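You operate a simulated robot arm through the tools that you are given. There is no shell and no other tool. Be economical: measure what you need, move in short steps, check, and stop when the job is done.

The job below is to be done with a simulated robot arm. You get a single attempt, and the scene is never put back.

Task
Add water to the open cream kettle from the clear jug, then boil it.
Fine: about seventy ml, with the kettle off its base; lid shut, jug back; wait till it clicks off. Set down upright: clear jug.

It is judged by the outcome, as a careful person would: the job done as asked, and still so three seconds after it is handed in. It fails if anything else is knocked over, pushed out of place, dropped, spilled or broken. Lids that push on must go on centred and level and be pressed home; caps that screw on are set level and turned clockwise until they are tight.

Robot
A 7-joint arm with a three-finger gripper, fixed in place. Base frame: the origin is at the foot of the arm, x ahead of it, y to its left, z up; the work surface is at about z = 92. Readings come in cm, rad, newtons and seconds.
With the tool pointing down near the work surface it reaches from about 14 to 88 cm from the base axis. Its first joint turns from -2.897 to 2.897 rad. Payload 2.94 kg.
The TCP is the grasp point between the finger pads, 3 cm short of the fingertips. In the tool frame z runs along the fingers and y along their closing line. Largest opening 13.2 cm; the body of the gripper starts 10.7 cm behind the TCP.
Orientation is that of the tool frame in the base frame, as a unit quaternion [x, y, z, w]. With the fingers straight down and closing along the base's y, the tool's x points along the base's -x, its y along +y and its z along -z.

Tools
- The arm moves only by the tool servo_tool. Its argument "moves" is a list of rows, each an object of numbers (a shift or turn left out is 0, a gripper value left out holds the last): "x", "y", "z": the shift along the base's x, y, z in units of 300 mm (1.0 is 300 mm); "rx", "ry", "rz": the turn, a rotation vector about the base's x, y, z in units of 45 degrees (1.0 is 45 degrees). In form: [{"x": .., "y": .., "z": .., "rx": .., "ry": .., "rz": ..}, ...]. A call has 1 to 12 rows; each row is the pose to reach, as a shift and turn from the pose commanded when the call began. "hand" is the finger opening in mm, from 0 to 132, set as the call begins (left out, the last holds). A call with a number of a shift or a turn outside -1 to 1 is refused whole. Rows are played at 5 a second. More than 5 cm and 0.15 rad between two rows, or a gripper value outside its range, and nothing of the call is played. A pose out of reach is approached as far as the arm can. The call stops where the force on the tool passes 40 N (or 10 N more than at its start, if that is more) or the arm is blocked; 0.2 s more then pass. The fingers move at their own pace and stop on an object; they squeeze with about 35 N. The grip force told is the motor's: it shows also when the fingers shut on nothing. Time passes only in rows, and 0.2 s behind the last, so rows that repeat a pose let the fingers close. The reply holds the time, the measured pose of the TCP, the force on the tool along the base axes, the opening and the grip force, in the units named above and with some noise, with the torque about the TCP (base axes, N m) and any sound that the robot's microphone picked up.
- Cameras (640 x 400 px; columns grow to the right, rows downward): "scene" is fixed at [6.08, -65.91, 166.95]; the picture's right is [0.94, -0.35, 0.00], its down [-0.11, -0.31, -0.94] and it looks along [0.33, 0.89, -0.33] (base axes); focal length 321 px, centre (320, 200). "wrist" rides on the gripper at [7.2, 0.3, -14.4] in the tool frame; the picture's right is [-0.04, 1.00, 0.00], its down [-0.88, -0.04, -0.48] and it looks along [-0.48, -0.02, 0.88] (tool axes); focal length 256 px, centre (320, 200). There is no depth. A picture from a camera that has moved, and an enlarged one, comes with that camera's place and axes in the base frame and with its lens. The place of the scene camera against the robot may be out by one fixed shift of up to 1.8 cm in any direction.
- grab_frame(camera): a new picture of that camera. The clock stands still meanwhile.
- lift_body(by): slides the trunk up (or, below 0, down) by that many cm; the arm rides with it, the base frame stays. It gives what a move gives, with no picture.
- inspect(camera, box): a new picture of the part [left, top, right, bottom] of that camera's present view, enlarged. The clock stands still meanwhile.
- close_job(): hands the job in; it is judged then, once.

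Work in short steps. Places have to be worked out from the pictures, the camera data and where the tool is seen: move nearer, look again, correct. Check each grasp and each placing, and mend what went wrong. You have 120 turns and 84 pictures in all, those below and enlarged ones among them. Open the gripper and draw the arm clear of the work before you hand the job in, unless the task says otherwise; then end with one line.

The tools are called after "Call:" by a JSON object that holds its "op" and its "data". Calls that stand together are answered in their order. servo_tool: Moves the arm, as the interface text tells. Its arguments: {"type":"object","properties":{"moves":{"type":"array","items":{"type":"object","properties":{"x":{"type":"number"},"y":{"type":"number"},"z":{"type":"number"},"rx":{"type":"number"},"ry":{"type":"number"},"rz":{"type":"number"}}}},"hand":{"type":"number"}},"required":["moves"]} The other tools are called the same way: lift_body (by) slides the trunk up or down; grab_frame (camera) takes a picture; inspect (camera, box) takes an enlarged picture of a part of a camera's view; close_job () hands the job in.

At the start:

```text
clock: 0.0
tool_pos: [22.57, 49.25, 144.64]
tool_rot: [0.0, 1.0, 0.0, 0.001]
force: [0.1, -0.5, -0.6]
wrist_torque: [0.01, -0.01, -0.03]
opening: 13.2
gripper_force: 0.1
trunk travel left (down, up): [-32.5, 21.5]
```

scene: 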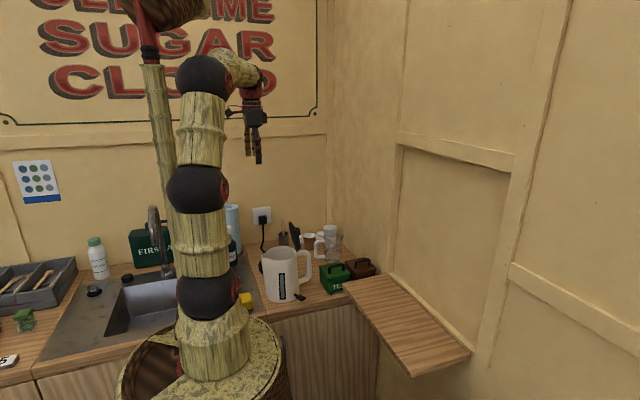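
wrist: 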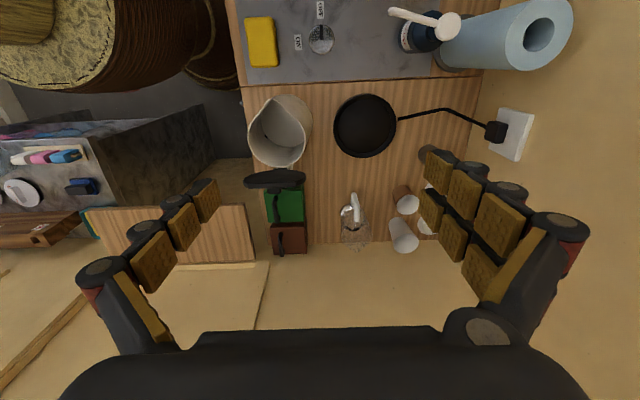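

The kettle looks to be off its base, next to the black base disc, with the clear jug further out. I'll look closer before moving.

Call:
{"op": "inspect", "data": {"camera": "wrist", "box": [220, 70, 460, 270]}}

Call:
{"op": "inspect", "data": {"camera": "scene", "box": [220, 190, 400, 310]}}

```text
2.00 times, centred on (340, 170) of wrist
camera zoom: at [15.39, 49.47, 158.86], right [0.04, 1.0, 0.0], down [0.88, -0.04, 0.48], along [0.48, -0.02, -0.88], focal length 512 px, centre (280, 260)
```

zoom: 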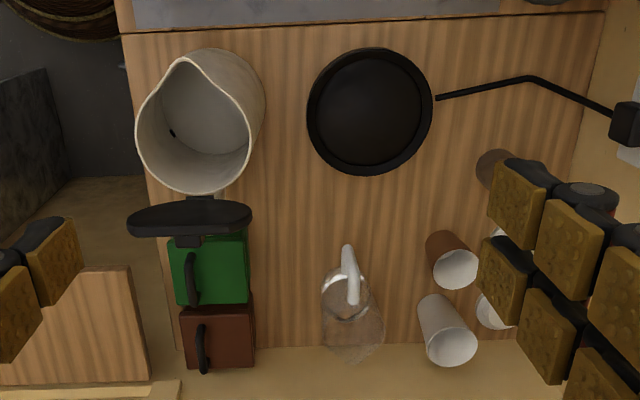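

```text
3.33 times, centred on (310, 250) of scene
camera zoom: at [6.08, -65.91, 166.95], right [0.94, -0.35, 0.0], down [-0.11, -0.31, -0.94], along [0.33, 0.89, -0.33], focal length 1071 px, centre (353, 33)
```

zoom: 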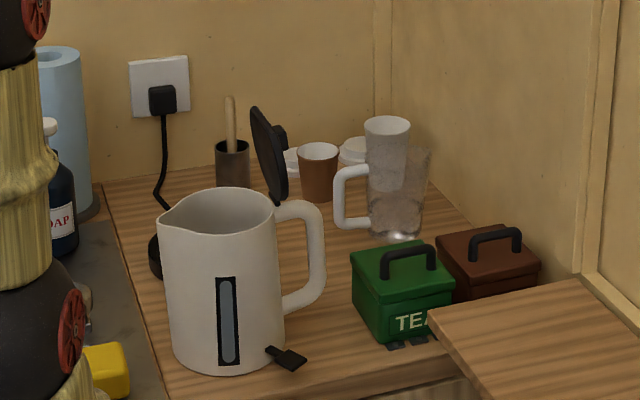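

Kettle: rim centre about (28, 41, 109), handle and hinged lid on its +x side, switch lever low on the same side. Power base about (30, 60). Jug about (57, 56), handle towards the robot. I'll pitch the tool 45° forward and move closer to the jug to look.

Call:
{"op": "servo_tool", "data": {"moves": [{"x": 0.06, "y": 0.03, "z": -0.08, "ry": -0.125}, {"x": 0.12, "y": 0.06, "z": -0.16, "ry": -0.25}, {"x": 0.18, "y": 0.09, "z": -0.24, "ry": -0.375}, {"x": 0.24, "y": 0.12, "z": -0.32, "ry": -0.5}, {"x": 0.3, "y": 0.15, "z": -0.4, "ry": -0.625}, {"x": 0.36, "y": 0.18, "z": -0.48, "ry": -0.75}, {"x": 0.42, "y": 0.2, "z": -0.56, "ry": -0.875}, {"x": 0.45, "y": 0.22, "z": -0.66, "ry": -1}], "hand": 40}}

Call:
{"op": "grab_frame", "data": {"camera": "wrist"}}

Call:
{"op": "grab_frame", "data": {"camera": "scene"}}

```text
clock: 1.8
tool_pos: [36.18, 55.97, 124.64]
tool_rot: [-0.001, 0.924, 0.001, 0.383]
force: [1.5, -0.1, 0.5]
wrist_torque: [-0.04, 0.05, -0.02]
opening: 3.99
gripper_force: 0.1
trunk travel left (down, up): [-32.5, 21.5]
```

```text
79 pictures are left
camera wrist: at [20.81, 56.24, 129.69], right [0.03, 1.0, 0.03], down [0.28, -0.04, 0.96], along [0.96, -0.02, -0.28], focal length 256 px, centre (320, 200)
```

wrist: 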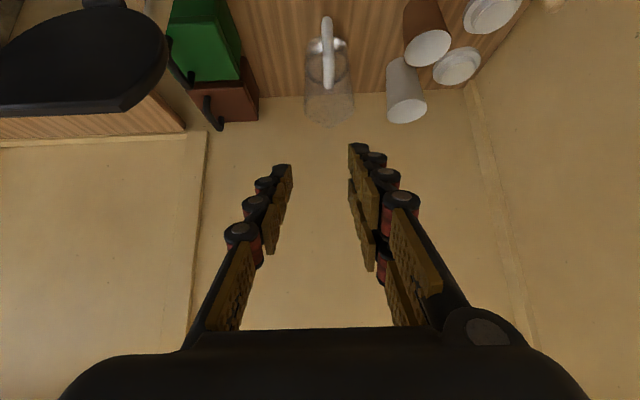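

```text
78 pictures are left
```

scene: 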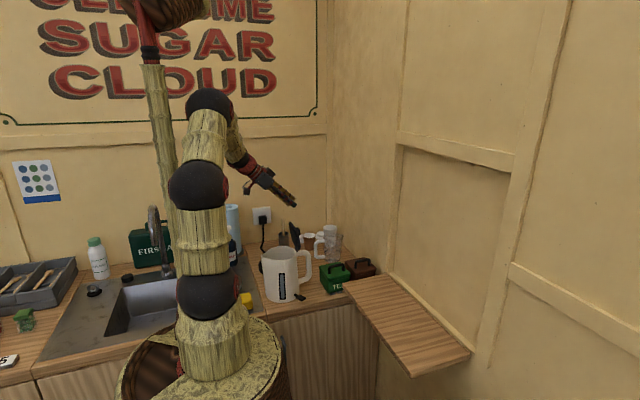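

The wrist view is inverted, with the table at the top. I'll zoom in on the jug for its handle and water level.

Call:
{"op": "inspect", "data": {"camera": "wrist", "box": [250, 0, 430, 130]}}

Call:
{"op": "inspect", "data": {"camera": "scene", "box": [290, 215, 350, 265]}}

```text
3.08 times, centred on (340, 65) of wrist
camera zoom: at [20.81, 56.24, 129.69], right [0.03, 1.0, 0.03], down [0.28, -0.04, 0.96], along [0.96, -0.02, -0.28], focal length 788 px, centre (258, 615)
```

zoom: 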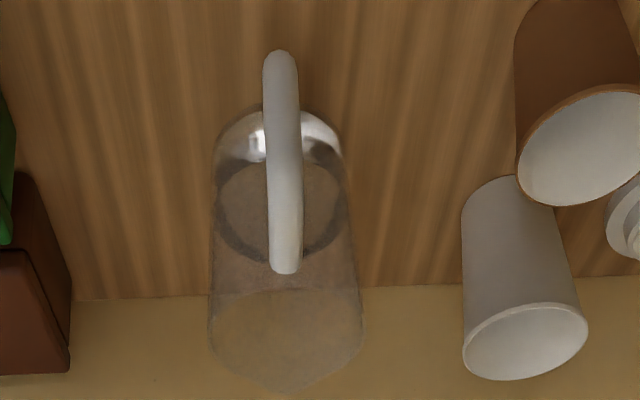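

```text
8.00 times, centred on (320, 240) of scene
camera zoom: at [6.08, -65.91, 166.95], right [0.94, -0.35, 0.0], down [-0.11, -0.31, -0.94], along [0.33, 0.89, -0.33], focal length 2570 px, centre (320, -120)
```

zoom: 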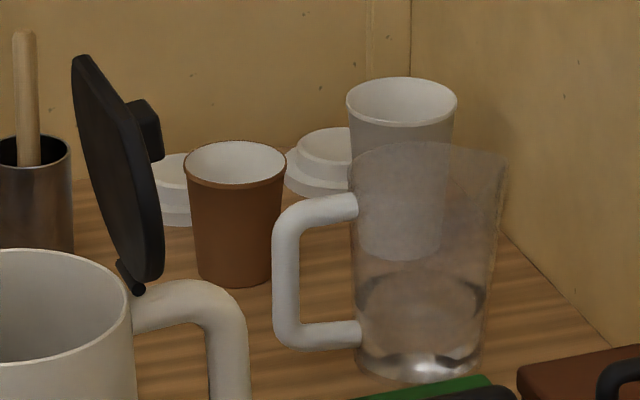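

The jug is roughly a quarter to a third full. Its handle bar is at about (50, 57.5), z 94–102, and the spout points +x. I'll move to a pregrasp 10 cm back along the 45° approach line and look again.

Call:
{"op": "servo_tool", "data": {"moves": [{"x": 0.05, "y": 0.01, "z": -0.13}, {"x": 0.1, "y": 0.03, "z": -0.26}, {"x": 0.15, "y": 0.04, "z": -0.39}, {"x": 0.19, "y": 0.05, "z": -0.5}, {"x": 0.23, "y": 0.05, "z": -0.63}]}}

Call:
{"op": "grab_frame", "data": {"camera": "wrist"}}

Call:
{"op": "inspect", "data": {"camera": "scene", "box": [260, 190, 370, 270]}}

```text
clock: 3.0
tool_pos: [43.13, 57.28, 105.65]
tool_rot: [0.0, 0.924, 0.0, 0.383]
force: [0.4, 0.1, 0.8]
wrist_torque: [0.0, 0.04, 0.01]
opening: 4.0
gripper_force: 0.0
trunk travel left (down, up): [-32.5, 21.5]
```

```text
75 pictures are left
camera wrist: at [27.83, 57.55, 110.79], right [0.03, 1.0, 0.03], down [0.28, -0.04, 0.96], along [0.96, -0.02, -0.29], focal length 256 px, centre (320, 200)
```

wrist: 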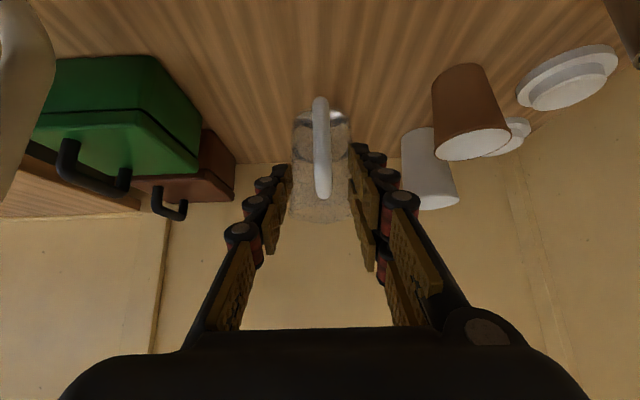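

```text
5.00 times, centred on (315, 230) of scene
camera zoom: at [6.08, -65.91, 166.95], right [0.94, -0.35, 0.0], down [-0.11, -0.31, -0.94], along [0.33, 0.89, -0.33], focal length 1606 px, centre (345, 50)
```

zoom: 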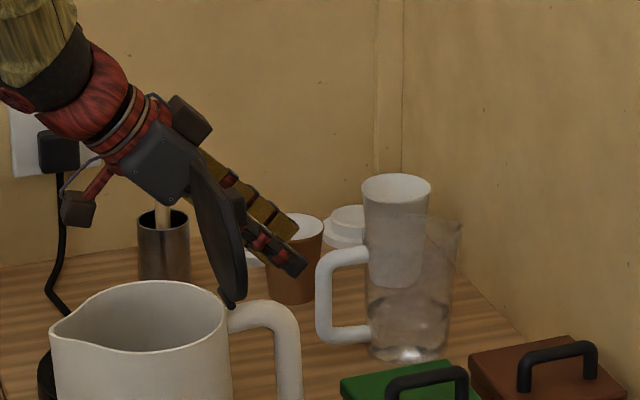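

The bar is at x≈49.3, y≈57.4, z mid≈99, centred between the fingers. I'll advance and close.

Call:
{"op": "servo_tool", "data": {"moves": [{"x": 0.07, "z": -0.073}, {"x": 0.14, "z": -0.147}, {"x": 0.207, "y": 0.003, "z": -0.22}]}}

Call:
{"op": "servo_tool", "data": {"moves": [{}, {}, {}, {}, {}], "hand": 0}}

Call:
{"op": "grab_frame", "data": {"camera": "wrist"}}

Call:
{"op": "inspect", "data": {"camera": "scene", "box": [260, 190, 370, 270]}}

```text
clock: 3.8
tool_pos: [49.35, 57.25, 99.24]
tool_rot: [0.001, 0.924, 0.0, 0.382]
force: [0.7, 0.5, -0.3]
wrist_torque: [0.03, 0.02, 0.03]
opening: 4.01
gripper_force: 0.1
trunk travel left (down, up): [-32.5, 21.5]
```

```text
clock: 5.0
tool_pos: [49.31, 57.36, 99.14]
tool_rot: [0.001, 0.924, 0.0, 0.382]
force: [0.7, 0.7, 1.9]
wrist_torque: [0.19, -0.05, 0.04]
opening: 1.42
gripper_force: 34.7
trunk travel left (down, up): [-32.5, 21.5]
```

```text
73 pictures are left
camera wrist: at [34.01, 57.62, 104.25], right [0.03, 1.0, 0.03], down [0.28, -0.04, 0.96], along [0.96, -0.02, -0.29], focal length 256 px, centre (320, 200)
```

wrist: 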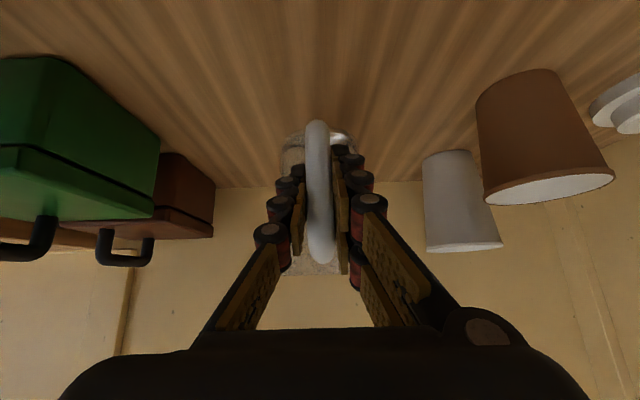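

```text
5.00 times, centred on (315, 230) of scene
camera zoom: at [6.08, -65.91, 166.95], right [0.94, -0.35, 0.0], down [-0.11, -0.31, -0.94], along [0.33, 0.89, -0.33], focal length 1606 px, centre (345, 50)
```

zoom: 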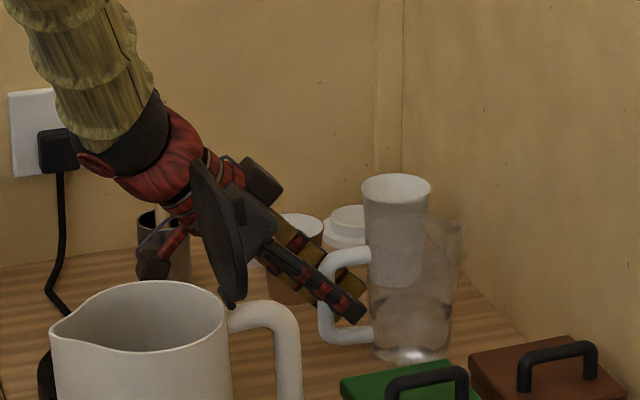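

The handle is gripped (opening 1.42 cm). I'll lift slowly.

Call:
{"op": "servo_tool", "data": {"moves": [{"z": 0.03}, {"z": 0.08}, {"z": 0.15}, {"z": 0.22}, {"z": 0.3}, {"z": 0.3}]}}

Call:
{"op": "grab_frame", "data": {"camera": "wrist"}}

Call:
{"op": "inspect", "data": {"camera": "scene", "box": [260, 190, 370, 270]}}

```text
clock: 6.4
tool_pos: [49.25, 57.41, 108.13]
tool_rot: [0.0, 0.924, -0.001, 0.383]
force: [0.0, -0.5, -2.4]
wrist_torque: [0.0, 0.17, 0.02]
opening: 1.38
gripper_force: 35.5
trunk travel left (down, up): [-32.5, 21.5]
```

```text
71 pictures are left
camera wrist: at [33.97, 57.64, 113.17], right [0.03, 1.0, 0.03], down [0.29, -0.04, 0.96], along [0.96, -0.02, -0.29], focal length 256 px, centre (320, 200)
```

wrist: 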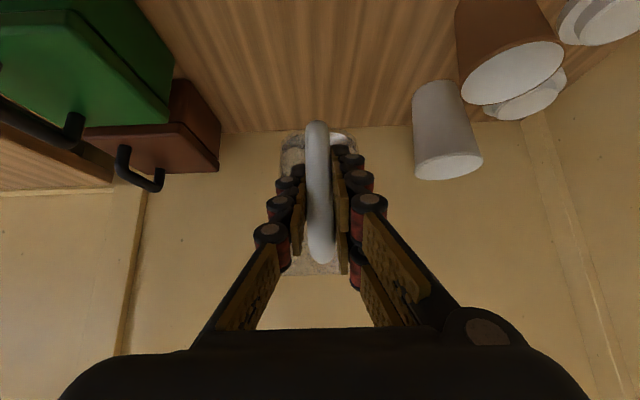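

```text
5.00 times, centred on (315, 230) of scene
camera zoom: at [6.08, -65.91, 166.95], right [0.94, -0.35, 0.0], down [-0.11, -0.31, -0.94], along [0.33, 0.89, -0.33], focal length 1606 px, centre (345, 50)
```

zoom: 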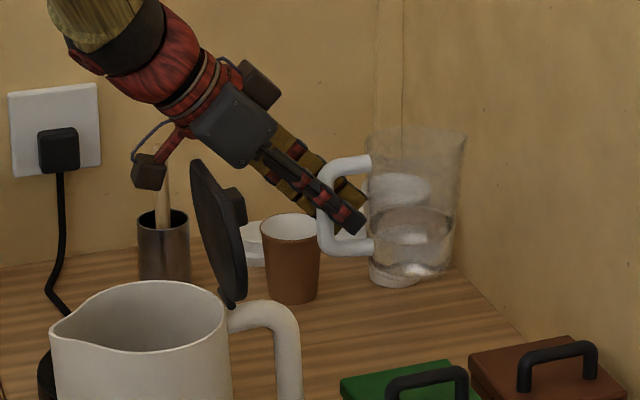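

The jug is lifted and level. I'll zoom in to record the water level before pouring.

Call:
{"op": "inspect", "data": {"camera": "scene", "box": [317, 208, 359, 250]}}

Call:
{"op": "inspect", "data": {"camera": "scene", "box": [255, 225, 325, 310]}}

Call:
{"op": "servo_tool", "data": {"moves": [{}]}}

Call:
{"op": "servo_tool", "data": {"moves": [{}]}}

Call:
{"op": "servo_tool", "data": {"moves": [{}]}}

Call:
{"op": "servo_tool", "data": {"moves": [{}]}}

```text
9.52 times, centred on (338, 229) of scene
camera zoom: at [6.08, -65.91, 166.95], right [0.94, -0.35, 0.0], down [-0.11, -0.31, -0.94], along [0.33, 0.89, -0.33], focal length 3060 px, centre (149, -76)
```

zoom: 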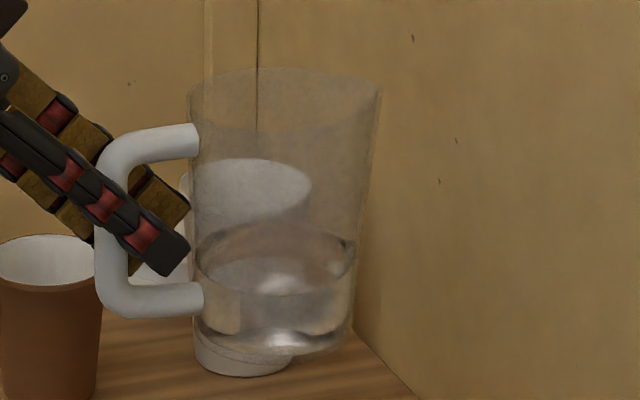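

```text
4.71 times, centred on (290, 268) of scene
camera zoom: at [6.08, -65.91, 166.95], right [0.94, -0.35, 0.0], down [-0.11, -0.31, -0.94], along [0.33, 0.89, -0.33], focal length 1512 px, centre (461, -118)
```

zoom: 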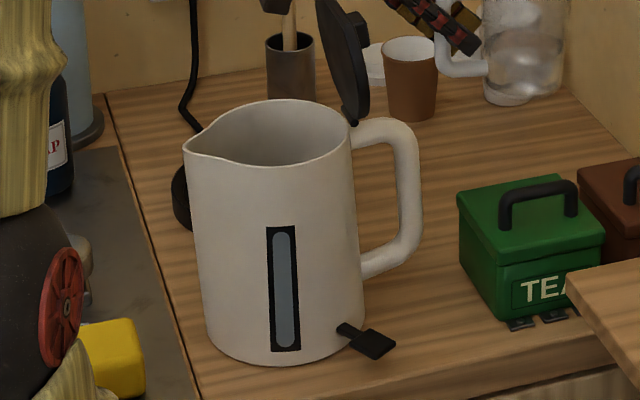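

```text
clock: 6.8
tool_pos: [49.26, 57.31, 108.14]
tool_rot: [0.0, 0.924, -0.001, 0.383]
force: [0.2, 0.2, -1.4]
wrist_torque: [0.03, 0.18, 0.02]
opening: 1.39
gripper_force: 34.9
trunk travel left (down, up): [-32.5, 21.5]
```

```text
clock: 7.2
tool_pos: [49.32, 57.3, 108.03]
tool_rot: [0.0, 0.924, 0.0, 0.383]
force: [-0.3, 1.0, -2.0]
wrist_torque: [0.0, 0.18, 0.02]
opening: 1.39
gripper_force: 34.9
trunk travel left (down, up): [-32.5, 21.5]
```

```text
clock: 7.6
tool_pos: [49.26, 57.46, 108.14]
tool_rot: [0.0, 0.924, -0.001, 0.382]
force: [0.1, 0.5, -2.3]
wrist_torque: [0.0, 0.21, 0.01]
opening: 1.41
gripper_force: 35.1
trunk travel left (down, up): [-32.5, 21.5]
```

```text
clock: 8.0
tool_pos: [49.27, 57.51, 108.2]
tool_rot: [0.0, 0.924, 0.0, 0.383]
force: [0.9, 0.4, -2.9]
wrist_torque: [0.03, 0.19, 0.01]
opening: 1.4
gripper_force: 34.6
trunk travel left (down, up): [-32.5, 21.5]
```

Torque about the TCP averages 0.187 N·m with low noise, so I can use it to gauge the poured amount: 70 ml should drop it by about 0.057. Raising above the lid height.

Call:
{"op": "servo_tool", "data": {"moves": [{"z": 0.09}, {"z": 0.19}, {"z": 0.29}, {"z": 0.39}, {"z": 0.49}, {"z": 0.59}, {"z": 0.68}, {"z": 0.73}]}}

Call:
{"op": "servo_tool", "data": {"moves": [{"x": -0.02, "y": -0.03, "rz": 0.08}, {"x": -0.06, "y": -0.08, "rz": 0.2}, {"x": -0.1, "y": -0.14, "rz": 0.32}, {"x": -0.14, "y": -0.2, "rz": 0.44}, {"x": -0.18, "y": -0.26, "rz": 0.56}, {"x": -0.22, "y": -0.32, "rz": 0.68}, {"x": -0.26, "y": -0.38, "rz": 0.8}, {"x": -0.3, "y": -0.44, "rz": 0.92}, {"x": -0.33, "y": -0.49, "rz": 1}]}}

Call:
{"op": "grab_frame", "data": {"camera": "scene"}}

```text
clock: 9.8
tool_pos: [49.28, 57.26, 130.13]
tool_rot: [0.0, 0.924, -0.001, 0.383]
force: [-0.1, 0.5, -2.2]
wrist_torque: [0.02, 0.16, 0.01]
opening: 1.39
gripper_force: 34.5
trunk travel left (down, up): [-32.5, 21.5]
```

```text
clock: 11.8
tool_pos: [39.43, 42.53, 130.06]
tool_rot: [-0.354, 0.853, 0.147, 0.354]
force: [0.3, 0.5, -2.1]
wrist_torque: [-0.14, 0.14, 0.02]
opening: 1.4
gripper_force: 34.9
trunk travel left (down, up): [-32.5, 21.5]
```

```text
67 pictures are left
```

scene: 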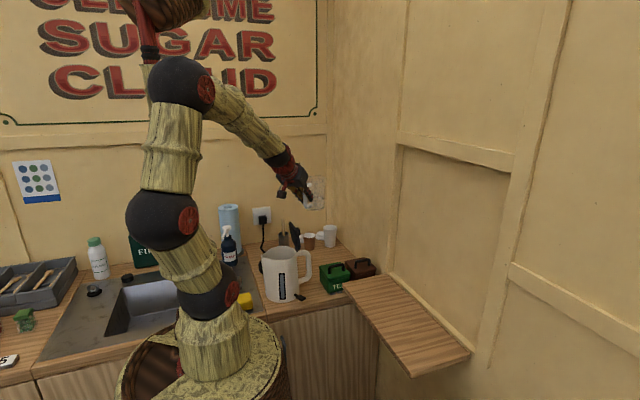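

The yaw is going well. Next 45° of yaw and the move to the −y side of the kettle.

Call:
{"op": "servo_tool", "data": {"moves": [{"x": -0.03, "y": -0.04, "rz": 0.08}, {"x": -0.07, "y": -0.09, "rz": 0.2}, {"x": -0.11, "y": -0.14, "rz": 0.32}, {"x": -0.15, "y": -0.2, "rz": 0.44}, {"x": -0.19, "y": -0.26, "rz": 0.56}, {"x": -0.24, "y": -0.32, "rz": 0.68}, {"x": -0.29, "y": -0.38, "rz": 0.8}, {"x": -0.34, "y": -0.44, "rz": 0.92}, {"x": -0.37, "y": -0.49, "rz": 1}]}}

Call:
{"op": "grab_frame", "data": {"camera": "scene"}}

Call:
{"op": "grab_frame", "data": {"camera": "wrist"}}

```text
clock: 13.8
tool_pos: [28.35, 27.87, 130.02]
tool_rot: [0.654, -0.652, -0.271, -0.27]
force: [-0.4, 0.2, -2.4]
wrist_torque: [-0.14, -0.01, -0.02]
opening: 1.4
gripper_force: 35.9
trunk travel left (down, up): [-32.5, 21.5]
```

```text
66 pictures are left
```

scene: 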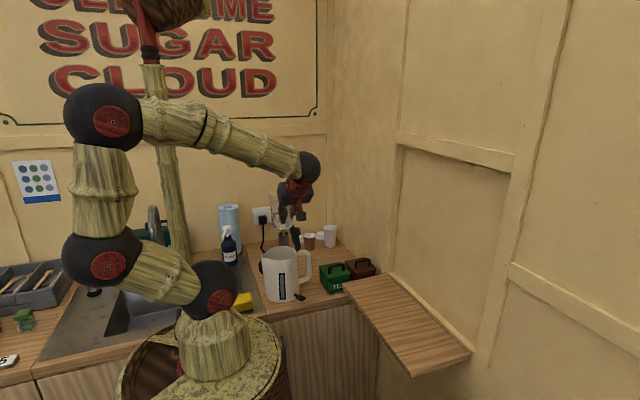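

```text
65 pictures are left
camera wrist: at [27.91, 12.62, 135.15], right [-1.0, 0.03, 0.03], down [0.04, 0.28, 0.96], along [0.02, 0.96, -0.29], focal length 256 px, centre (320, 200)
```

wrist: 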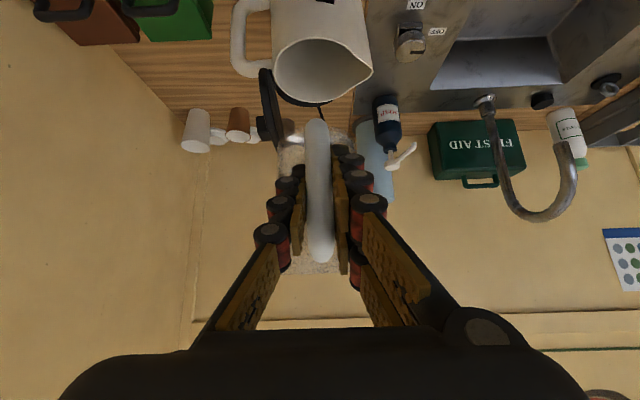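

The kettle rim is centred at about (28.1, 40.5, 108), with radius about 5. The jug is lined up in x. I'll tilt to 45°, which is before pouring starts, with the lip held at y≈39.3 and descending.

Call:
{"op": "servo_tool", "data": {"moves": [{"y": -0.022, "z": -0.027, "rx": -0.111}, {"y": -0.044, "z": -0.054, "rx": -0.222}, {"y": -0.065, "z": -0.08, "rx": -0.333}, {"y": -0.066, "z": -0.108, "rx": -0.444}, {"y": -0.067, "z": -0.136, "rx": -0.555}, {"y": -0.068, "z": -0.165, "rx": -0.667}, {"y": -0.06, "z": -0.183, "rx": -0.778}, {"y": -0.05, "z": -0.2, "rx": -0.889}, {"y": -0.041, "z": -0.218, "rx": -1}]}}

Call:
{"op": "grab_frame", "data": {"camera": "wrist"}}

Call:
{"op": "inspect", "data": {"camera": "scene", "box": [230, 170, 340, 310]}}

```text
clock: 15.8
tool_pos: [28.32, 26.64, 123.45]
tool_rot: [0.707, -0.707, 0.001, 0.0]
force: [-0.5, 0.2, -2.4]
wrist_torque: [-0.13, 0.01, -0.03]
opening: 1.38
gripper_force: 35.0
trunk travel left (down, up): [-32.5, 21.5]
```

```text
64 pictures are left
camera wrist: at [27.97, 19.49, 137.91], right [-1.0, 0.04, 0.0], down [0.04, 0.88, 0.47], along [0.02, 0.47, -0.88], focal length 256 px, centre (320, 200)
```

wrist: 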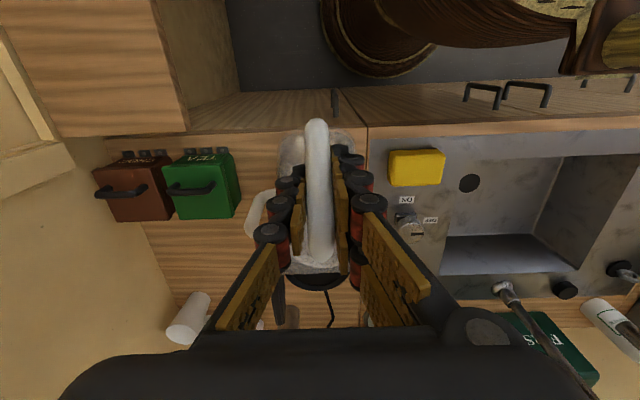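

```text
2.86 times, centred on (285, 240) of scene
camera zoom: at [6.08, -65.91, 166.95], right [0.94, -0.35, 0.0], down [-0.11, -0.31, -0.94], along [0.33, 0.89, -0.33], focal length 918 px, centre (420, 86)
```

zoom: 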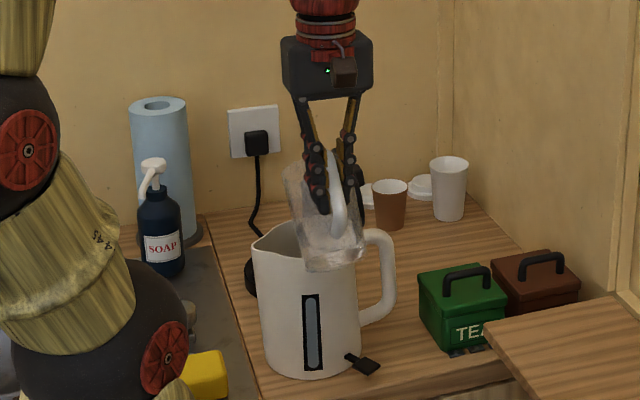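

Next I tilt to 70°, keeping the lip over the kettle mouth. Pouring should be about to begin there.

Call:
{"op": "servo_tool", "data": {"moves": [{"y": 0.018, "z": -0.021, "rx": -0.111}, {"y": 0.036, "z": -0.042, "rx": -0.222}, {"y": 0.054, "z": -0.06, "rx": -0.333}, {"y": 0.066, "z": -0.07, "rx": -0.389}, {"y": 0.078, "z": -0.077, "rx": -0.444}]}}

Call:
{"op": "inspect", "data": {"camera": "scene", "box": [250, 200, 330, 300]}}

Call:
{"op": "grab_frame", "data": {"camera": "wrist"}}

```text
clock: 17.0
tool_pos: [28.18, 29.11, 121.22]
tool_rot: [0.696, -0.696, 0.123, 0.123]
force: [-0.3, -0.6, -1.6]
wrist_torque: [-0.05, -0.02, 0.01]
opening: 1.39
gripper_force: 35.0
trunk travel left (down, up): [-32.5, 21.5]
```

```text
4.00 times, centred on (290, 250) of scene
camera zoom: at [6.08, -65.91, 166.95], right [0.94, -0.35, 0.0], down [-0.11, -0.31, -0.94], along [0.33, 0.89, -0.33], focal length 1285 px, centre (440, 0)
```

zoom: 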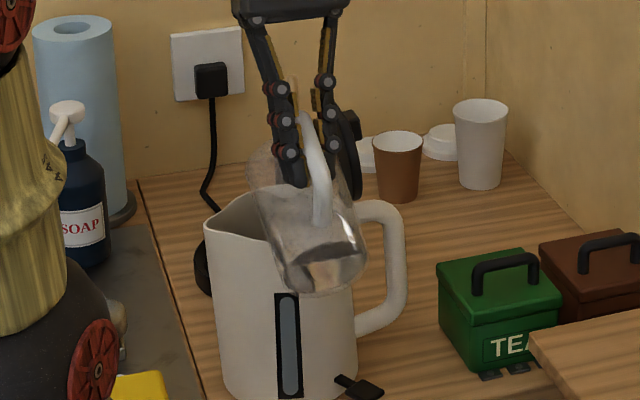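

```text
61 pictures are left
camera wrist: at [27.89, 27.21, 137.19], right [-1.0, 0.04, -0.01], down [0.04, 0.99, 0.15], along [0.02, 0.15, -0.99], focal length 256 px, centre (320, 200)
```

wrist: 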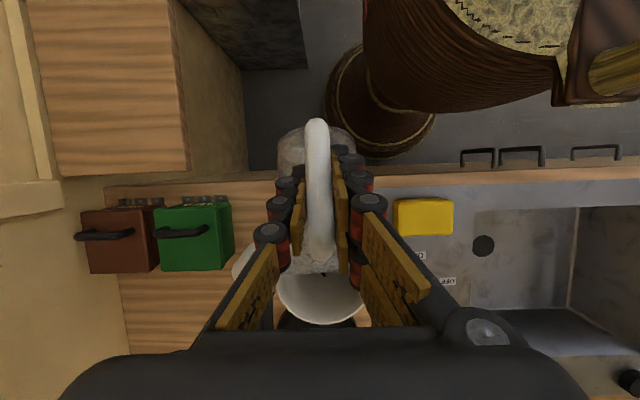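

The lip is centred over the mouth at y≈39, and nothing is visibly pouring yet. Tilting to 70°.

Call:
{"op": "servo_tool", "data": {"moves": [{"y": 0.03, "z": -0.005, "rx": -0.055}, {"y": 0.06, "z": -0.01, "rx": -0.111}, {"y": 0.06, "z": -0.01, "rx": -0.111}]}}

Call:
{"op": "inspect", "data": {"camera": "scene", "box": [260, 220, 320, 280]}}

Call:
{"op": "inspect", "data": {"camera": "wrist", "box": [240, 220, 400, 340]}}

```text
clock: 17.8
tool_pos: [28.39, 30.86, 121.04]
tool_rot: [0.69, -0.69, 0.153, 0.153]
force: [-0.5, 0.1, -1.5]
wrist_torque: [0.03, 0.0, 0.0]
opening: 1.39
gripper_force: 35.2
trunk travel left (down, up): [-32.5, 21.5]
```

```text
6.67 times, centred on (290, 250) of scene
camera zoom: at [6.08, -65.91, 166.95], right [0.94, -0.35, 0.0], down [-0.11, -0.31, -0.94], along [0.33, 0.89, -0.33], focal length 2142 px, centre (520, -133)
```

zoom: 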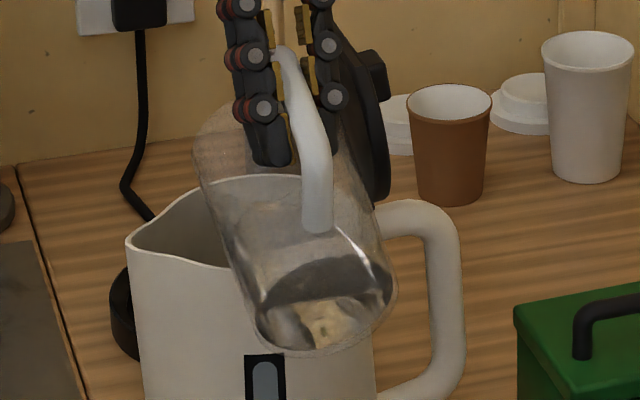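

```text
3.33 times, centred on (320, 280) of wrist
camera zoom: at [27.94, 30.32, 137.03], right [-1.0, 0.04, -0.02], down [0.04, 1.0, 0.06], along [0.02, 0.06, -1.0], focal length 853 px, centre (320, -67)
```

zoom: 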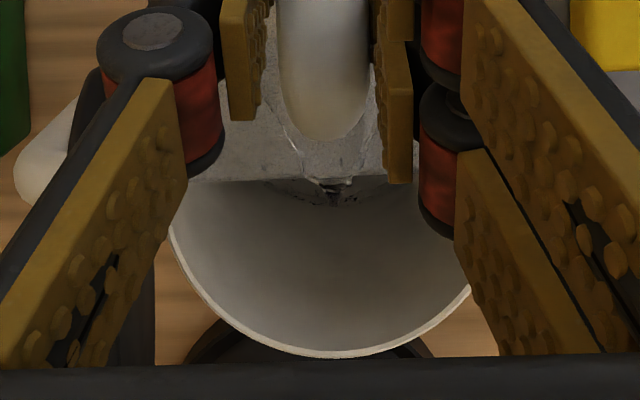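

There's a glint at the lip, so flow may have started. I'll hold briefly and watch the readings.

Call:
{"op": "servo_tool", "data": {"moves": [{}]}}

Call:
{"op": "inspect", "data": {"camera": "wrist", "box": [290, 250, 360, 310]}}

```text
clock: 18.2
tool_pos: [28.29, 30.78, 120.84]
tool_rot: [0.69, -0.69, 0.153, 0.153]
force: [-0.5, -0.7, -2.1]
wrist_torque: [-0.01, -0.01, -0.01]
opening: 1.4
gripper_force: 35.3
trunk travel left (down, up): [-32.5, 21.5]
```

```text
6.67 times, centred on (325, 280) of wrist
camera zoom: at [27.94, 30.33, 137.01], right [-1.0, 0.04, -0.02], down [0.04, 1.0, 0.06], along [0.02, 0.06, -1.0], focal length 1707 px, centre (287, -333)
```

zoom: 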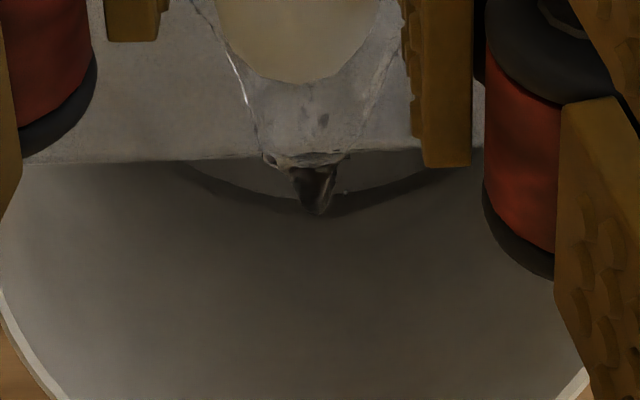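

It is pouring in a thin stream into the kettle. I'll hold 1 s at this tilt, then check.

Call:
{"op": "servo_tool", "data": {"moves": [{}, {}, {}, {}]}}

Call:
{"op": "inspect", "data": {"camera": "wrist", "box": [290, 250, 360, 310]}}

Call:
{"op": "inspect", "data": {"camera": "scene", "box": [270, 230, 310, 280]}}

```text
clock: 19.2
tool_pos: [28.32, 30.79, 120.84]
tool_rot: [-0.69, 0.691, -0.153, -0.153]
force: [-0.1, 0.5, -2.8]
wrist_torque: [0.01, 0.06, 0.04]
opening: 1.37
gripper_force: 35.0
trunk travel left (down, up): [-32.5, 21.5]
```

```text
6.67 times, centred on (325, 280) of wrist
camera zoom: at [27.94, 30.33, 137.0], right [-1.0, 0.04, -0.02], down [0.04, 1.0, 0.06], along [0.02, 0.06, -1.0], focal length 1707 px, centre (287, -333)
```

zoom: 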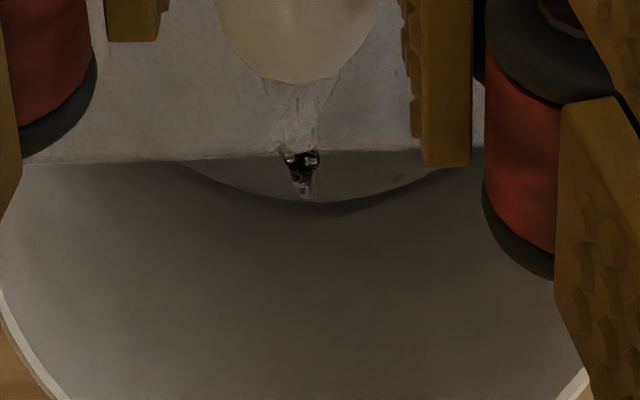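

```text
8.00 times, centred on (290, 255) of scene
camera zoom: at [6.08, -65.91, 166.95], right [0.94, -0.35, 0.0], down [-0.11, -0.31, -0.94], along [0.33, 0.89, -0.33], focal length 2570 px, centre (560, -240)
```

zoom: 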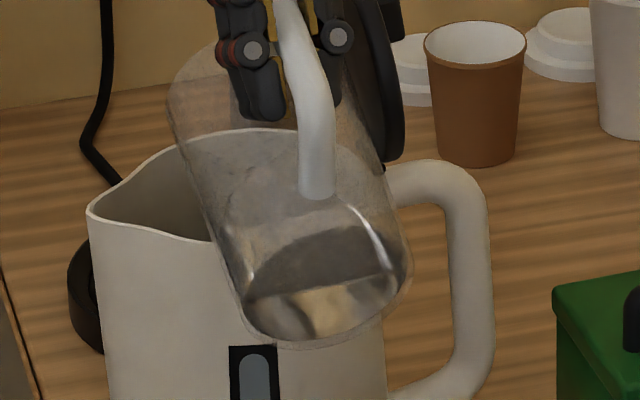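

The flow is nearly done at this angle. I'll tilt back along the same path to measure what's left in the jug.

Call:
{"op": "servo_tool", "data": {"moves": [{"y": -0.042, "z": 0.012, "rx": 0.111}, {"y": -0.084, "z": 0.024, "rx": 0.222}, {"y": -0.102, "z": 0.045, "rx": 0.333}, {"y": -0.12, "z": 0.066, "rx": 0.444}, {"y": -0.138, "z": 0.087, "rx": 0.555}]}}

Call:
{"op": "servo_tool", "data": {"moves": [{"y": -0.009, "z": 0.018, "rx": 0.111}, {"y": -0.019, "z": 0.035, "rx": 0.222}, {"y": -0.027, "z": 0.053, "rx": 0.333}, {"y": -0.026, "z": 0.082, "rx": 0.445}, {"y": -0.025, "z": 0.11, "rx": 0.556}, {"y": -0.024, "z": 0.138, "rx": 0.667}, {"y": -0.003, "z": 0.164, "rx": 0.778}, {"y": 0.019, "z": 0.191, "rx": 0.889}, {"y": 0.041, "z": 0.218, "rx": 1}, {"y": 0.041, "z": 0.218, "rx": 1}, {"y": 0.041, "z": 0.218, "rx": 1}]}}

Call:
{"op": "inspect", "data": {"camera": "scene", "box": [265, 175, 325, 250]}}

Call:
{"op": "servo_tool", "data": {"moves": [{}]}}

Call:
{"op": "servo_tool", "data": {"moves": [{}]}}

Call:
{"op": "servo_tool", "data": {"moves": [{}]}}

Call:
{"op": "servo_tool", "data": {"moves": [{}]}}

```text
clock: 20.4
tool_pos: [28.3, 26.7, 123.66]
tool_rot: [0.707, -0.707, 0.0, 0.001]
force: [0.3, -0.3, -1.1]
wrist_torque: [-0.07, -0.01, -0.03]
opening: 1.39
gripper_force: 35.3
trunk travel left (down, up): [-32.5, 21.5]
```

```text
clock: 22.8
tool_pos: [28.4, 27.88, 130.13]
tool_rot: [0.653, -0.653, -0.271, -0.27]
force: [0.3, -0.3, -2.4]
wrist_torque: [-0.12, 0.02, 0.01]
opening: 1.39
gripper_force: 35.6
trunk travel left (down, up): [-32.5, 21.5]
```

```text
5.33 times, centred on (295, 212) of scene
camera zoom: at [6.08, -65.91, 166.95], right [0.94, -0.35, 0.0], down [-0.11, -0.31, -0.94], along [0.33, 0.89, -0.33], focal length 1713 px, centre (453, 133)
```

zoom: 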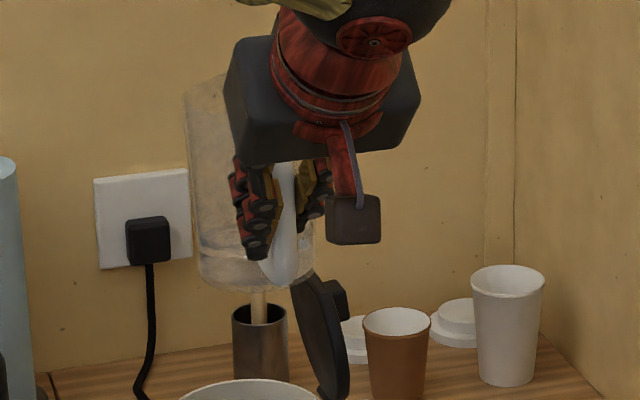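

```text
clock: 23.2
tool_pos: [28.27, 27.92, 130.11]
tool_rot: [-0.653, 0.653, 0.271, 0.272]
force: [0.2, -0.4, -1.0]
wrist_torque: [-0.12, 0.02, 0.01]
opening: 1.38
gripper_force: 34.7
trunk travel left (down, up): [-32.5, 21.5]
```

```text
clock: 23.6
tool_pos: [28.23, 27.82, 130.07]
tool_rot: [0.653, -0.653, -0.271, -0.271]
force: [0.7, -0.2, -2.3]
wrist_torque: [-0.12, 0.02, -0.01]
opening: 1.39
gripper_force: 35.3
trunk travel left (down, up): [-32.5, 21.5]
```

```text
clock: 24.0
tool_pos: [28.34, 27.96, 130.13]
tool_rot: [-0.653, 0.654, 0.27, 0.271]
force: [-0.8, -0.4, -1.6]
wrist_torque: [-0.17, 0.03, 0.0]
opening: 1.42
gripper_force: 35.2
trunk travel left (down, up): [-32.5, 21.5]
```

```text
clock: 24.4
tool_pos: [28.16, 27.94, 130.03]
tool_rot: [0.653, -0.653, -0.27, -0.271]
force: [-0.1, 0.3, -1.3]
wrist_torque: [-0.16, 0.01, 0.0]
opening: 1.39
gripper_force: 34.9
trunk travel left (down, up): [-32.5, 21.5]
```

Torque and force averages both suggest about 50 ml has been poured. I'll zoom in on the remaining level as a cross-check.

Call:
{"op": "inspect", "data": {"camera": "scene", "box": [278, 186, 328, 232]}}

Call:
{"op": "inspect", "data": {"camera": "wrist", "box": [260, 100, 380, 290]}}

```text
8.70 times, centred on (303, 209) of scene
camera zoom: at [6.08, -65.91, 166.95], right [0.94, -0.35, 0.0], down [-0.11, -0.31, -0.94], along [0.33, 0.89, -0.33], focal length 2794 px, centre (468, 122)
```

zoom: 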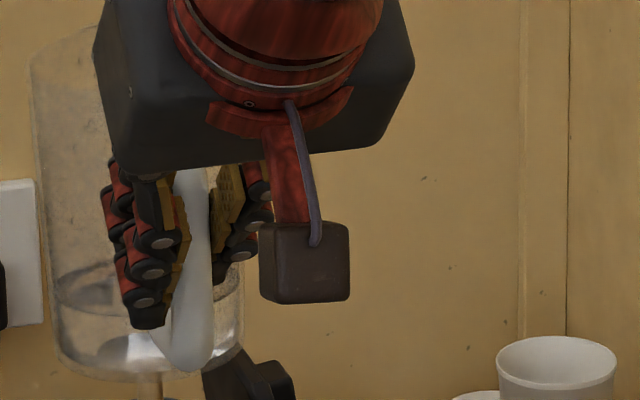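

```text
2.11 times, centred on (320, 195) of wrist
camera zoom: at [27.92, 12.63, 135.16], right [-1.0, 0.03, 0.03], down [0.04, 0.29, 0.96], along [0.02, 0.96, -0.29], focal length 539 px, centre (320, 210)
```

zoom: 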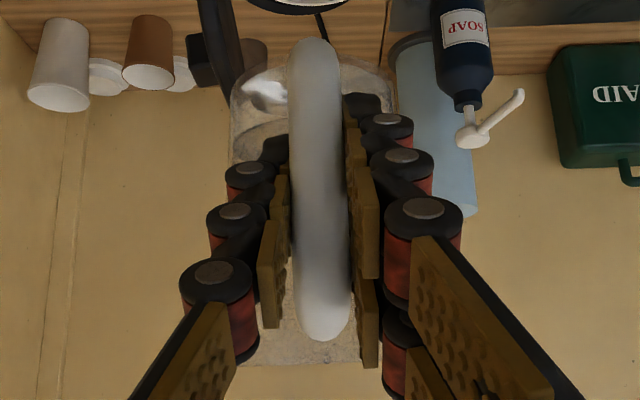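

Call:
{"op": "inspect", "data": {"camera": "scene", "box": [280, 210, 310, 232]}}

```text
16.00 times, centred on (295, 221) of scene
camera zoom: at [6.08, -65.91, 166.95], right [0.94, -0.35, 0.0], down [-0.11, -0.31, -0.94], along [0.33, 0.89, -0.33], focal length 5140 px, centre (720, -136)
```

zoom: 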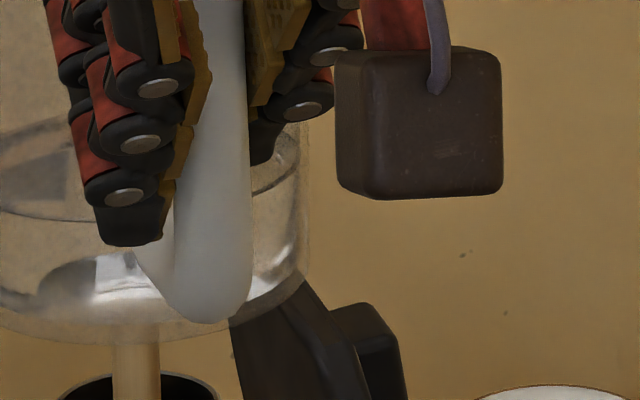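

The volume estimates disagree a bit, so I'll go back to the exact pose of the reference picture for a like-for-like level comparison.

Call:
{"op": "servo_tool", "data": {"moves": [{"x": 0.03, "y": 0.05, "rz": -0.08}, {"x": 0.08, "y": 0.11, "rz": -0.2}, {"x": 0.13, "y": 0.17, "rz": -0.32}, {"x": 0.18, "y": 0.23, "rz": -0.44}, {"x": 0.22, "y": 0.29, "rz": -0.56}, {"x": 0.26, "y": 0.35, "rz": -0.68}, {"x": 0.3, "y": 0.4, "rz": -0.8}, {"x": 0.34, "y": 0.45, "rz": -0.92}, {"x": 0.37, "y": 0.49, "rz": -1}]}}

Call:
{"op": "servo_tool", "data": {"moves": [{"x": 0.03, "y": 0.05, "rz": -0.08}, {"x": 0.07, "y": 0.11, "rz": -0.2}, {"x": 0.11, "y": 0.17, "rz": -0.32}, {"x": 0.15, "y": 0.23, "rz": -0.44}, {"x": 0.19, "y": 0.29, "rz": -0.56}, {"x": 0.23, "y": 0.35, "rz": -0.68}, {"x": 0.27, "y": 0.4, "rz": -0.8}, {"x": 0.31, "y": 0.45, "rz": -0.92}, {"x": 0.33, "y": 0.49, "rz": -1}]}}

Call:
{"op": "servo_tool", "data": {"moves": [{"z": -0.06}, {"z": -0.16}, {"z": -0.26}, {"z": -0.36}, {"z": -0.46}, {"z": -0.56}, {"z": -0.66}, {"z": -0.73}, {"z": -0.73}, {"z": -0.73}]}}

Call:
{"op": "inspect", "data": {"camera": "scene", "box": [317, 208, 359, 250]}}

Call:
{"op": "servo_tool", "data": {"moves": [{}]}}

Call:
{"op": "servo_tool", "data": {"moves": [{}]}}

Call:
{"op": "servo_tool", "data": {"moves": [{}]}}

Call:
{"op": "servo_tool", "data": {"moves": [{}]}}

```text
clock: 26.4
tool_pos: [39.21, 42.73, 130.09]
tool_rot: [-0.353, 0.854, 0.147, 0.353]
force: [0.1, -0.2, -2.1]
wrist_torque: [-0.13, 0.07, 0.01]
opening: 1.39
gripper_force: 34.9
trunk travel left (down, up): [-32.5, 21.5]
```

```text
clock: 28.4
tool_pos: [49.47, 57.52, 129.89]
tool_rot: [0.001, 0.924, -0.001, 0.383]
force: [0.0, -0.1, -2.3]
wrist_torque: [0.01, 0.14, -0.05]
opening: 1.4
gripper_force: 34.9
trunk travel left (down, up): [-32.5, 21.5]
```

```text
clock: 30.6
tool_pos: [49.21, 57.36, 108.12]
tool_rot: [0.0, 0.924, 0.0, 0.383]
force: [-0.5, -0.2, -1.9]
wrist_torque: [0.01, 0.16, 0.01]
opening: 1.38
gripper_force: 34.6
trunk travel left (down, up): [-32.5, 21.5]
```

```text
9.52 times, centred on (338, 229) of scene
camera zoom: at [6.08, -65.91, 166.95], right [0.94, -0.35, 0.0], down [-0.11, -0.31, -0.94], along [0.33, 0.89, -0.33], focal length 3060 px, centre (149, -76)
```

zoom: 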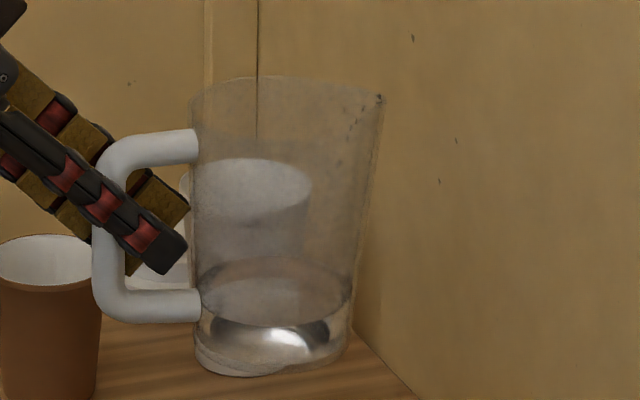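

```text
clock: 31.0
tool_pos: [49.31, 57.29, 108.17]
tool_rot: [0.0, 0.924, 0.0, 0.383]
force: [0.1, -0.9, -0.9]
wrist_torque: [0.02, 0.14, 0.04]
opening: 1.39
gripper_force: 35.1
trunk travel left (down, up): [-32.5, 21.5]
```

```text
clock: 31.4
tool_pos: [49.24, 57.4, 107.99]
tool_rot: [0.0, 0.924, 0.0, 0.382]
force: [-0.9, -0.5, -1.7]
wrist_torque: [0.02, 0.14, 0.0]
opening: 1.39
gripper_force: 35.0
trunk travel left (down, up): [-32.5, 21.5]
```

```text
clock: 31.8
tool_pos: [49.19, 57.42, 108.08]
tool_rot: [0.0, 0.924, 0.0, 0.383]
force: [0.5, 1.0, -3.5]
wrist_torque: [0.0, 0.13, -0.01]
opening: 1.42
gripper_force: 34.9
trunk travel left (down, up): [-32.5, 21.5]
```

```text
clock: 32.2
tool_pos: [49.26, 57.44, 108.12]
tool_rot: [0.0, 0.924, 0.0, 0.382]
force: [-0.8, -0.2, -2.8]
wrist_torque: [0.01, 0.12, -0.04]
opening: 1.4
gripper_force: 34.8
trunk travel left (down, up): [-32.5, 21.5]
```

The level fell about 1.3 cm and torque by 0.04 N·m, so about 50 ml is poured and about 20 ml is left to add. I'll go back along the same path for a slightly steeper pour to 72.5°.

Call:
{"op": "servo_tool", "data": {"moves": [{"z": 0.09}, {"z": 0.19}, {"z": 0.29}, {"z": 0.39}, {"z": 0.49}, {"z": 0.59}, {"z": 0.68}, {"z": 0.73}]}}

Call:
{"op": "servo_tool", "data": {"moves": [{"x": -0.02, "y": -0.03, "rz": 0.08}, {"x": -0.06, "y": -0.08, "rz": 0.2}, {"x": -0.1, "y": -0.14, "rz": 0.32}, {"x": -0.14, "y": -0.2, "rz": 0.44}, {"x": -0.18, "y": -0.26, "rz": 0.56}, {"x": -0.22, "y": -0.32, "rz": 0.68}, {"x": -0.26, "y": -0.38, "rz": 0.8}, {"x": -0.3, "y": -0.44, "rz": 0.92}, {"x": -0.33, "y": -0.49, "rz": 1}]}}

Call:
{"op": "servo_tool", "data": {"moves": [{"x": -0.03, "y": -0.04, "rz": 0.08}, {"x": -0.07, "y": -0.09, "rz": 0.2}, {"x": -0.11, "y": -0.14, "rz": 0.32}, {"x": -0.15, "y": -0.2, "rz": 0.44}, {"x": -0.19, "y": -0.26, "rz": 0.56}, {"x": -0.24, "y": -0.32, "rz": 0.68}, {"x": -0.29, "y": -0.38, "rz": 0.8}, {"x": -0.34, "y": -0.44, "rz": 0.92}, {"x": -0.37, "y": -0.49, "rz": 1}]}}

Call:
{"op": "servo_tool", "data": {"moves": [{"y": -0.022, "z": -0.027, "rx": -0.111}, {"y": -0.044, "z": -0.054, "rx": -0.222}, {"y": -0.065, "z": -0.08, "rx": -0.333}, {"y": -0.066, "z": -0.108, "rx": -0.444}, {"y": -0.067, "z": -0.136, "rx": -0.555}, {"y": -0.068, "z": -0.165, "rx": -0.667}, {"y": -0.06, "z": -0.183, "rx": -0.778}, {"y": -0.05, "z": -0.2, "rx": -0.889}, {"y": -0.041, "z": -0.218, "rx": -1}]}}

```text
clock: 34.0
tool_pos: [49.27, 57.52, 130.1]
tool_rot: [-0.001, 0.924, 0.0, 0.383]
force: [-1.3, -0.2, -2.3]
wrist_torque: [0.01, 0.14, 0.01]
opening: 1.4
gripper_force: 35.3
trunk travel left (down, up): [-32.5, 21.5]
```

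```text
clock: 36.0
tool_pos: [39.39, 42.59, 130.18]
tool_rot: [-0.354, 0.854, 0.147, 0.353]
force: [-0.3, -0.1, -2.2]
wrist_torque: [-0.09, 0.07, -0.02]
opening: 1.43
gripper_force: 35.2
trunk travel left (down, up): [-32.5, 21.5]
```

```text
clock: 38.0
tool_pos: [28.27, 27.95, 129.99]
tool_rot: [0.654, -0.653, -0.271, -0.27]
force: [0.2, -0.4, -1.4]
wrist_torque: [-0.14, -0.01, 0.0]
opening: 1.38
gripper_force: 35.3
trunk travel left (down, up): [-32.5, 21.5]
```

```text
clock: 40.0
tool_pos: [28.29, 26.8, 123.43]
tool_rot: [0.707, -0.707, 0.001, 0.001]
force: [-0.3, 0.5, -2.6]
wrist_torque: [-0.07, 0.0, -0.01]
opening: 1.37
gripper_force: 35.3
trunk travel left (down, up): [-32.5, 21.5]
```

Now tilting to 72.5° with a short hold.

Call:
{"op": "servo_tool", "data": {"moves": [{"y": 0.018, "z": -0.021, "rx": -0.111}, {"y": 0.036, "z": -0.042, "rx": -0.222}, {"y": 0.06, "z": -0.058, "rx": -0.333}, {"y": 0.09, "z": -0.066, "rx": -0.444}, {"y": 0.135, "z": -0.067, "rx": -0.555}, {"y": 0.153, "z": -0.067, "rx": -0.611}, {"y": 0.153, "z": -0.067, "rx": -0.611}, {"y": 0.153, "z": -0.067, "rx": -0.611}, {"y": 0.153, "z": -0.067, "rx": -0.611}, {"y": 0.153, "z": -0.067, "rx": -0.611}, {"y": 0.153, "z": -0.067, "rx": -0.611}]}}

Call:
{"op": "inspect", "data": {"camera": "wrist", "box": [290, 240, 360, 310]}}

Call:
{"op": "inspect", "data": {"camera": "scene", "box": [270, 230, 310, 280]}}

```text
clock: 42.4
tool_pos: [28.17, 31.37, 121.48]
tool_rot: [-0.687, 0.687, -0.169, -0.168]
force: [0.0, -0.1, -1.8]
wrist_torque: [0.01, -0.01, 0.02]
opening: 1.39
gripper_force: 35.1
trunk travel left (down, up): [-32.5, 21.5]
```

```text
5.71 times, centred on (325, 275) of wrist
camera zoom: at [27.93, 31.56, 137.64], right [-1.0, 0.04, -0.02], down [0.04, 1.0, 0.02], along [0.02, 0.02, -1.0], focal length 1463 px, centre (291, -229)
```

zoom: 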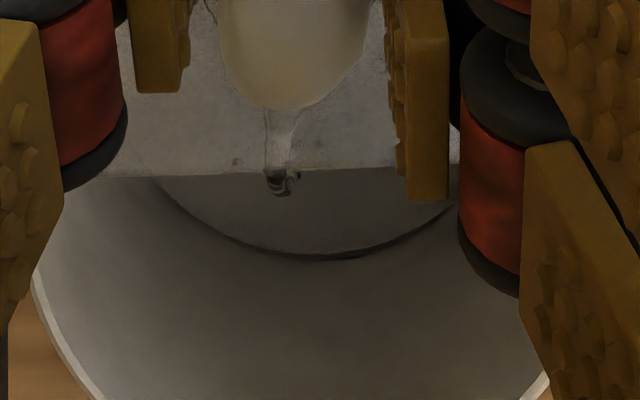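

```text
8.00 times, centred on (290, 255) of scene
camera zoom: at [6.08, -65.91, 166.95], right [0.94, -0.35, 0.0], down [-0.11, -0.31, -0.94], along [0.33, 0.89, -0.33], focal length 2570 px, centre (560, -240)
```

zoom: 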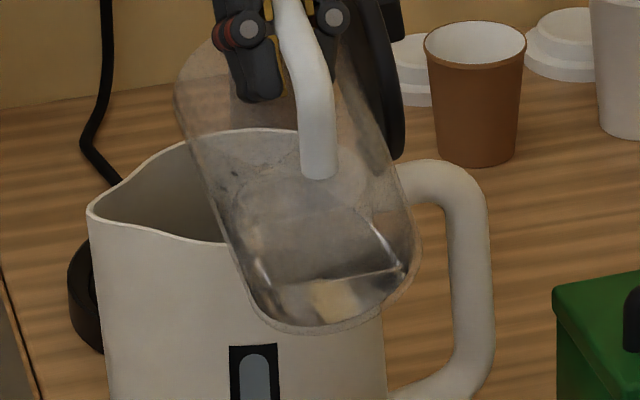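

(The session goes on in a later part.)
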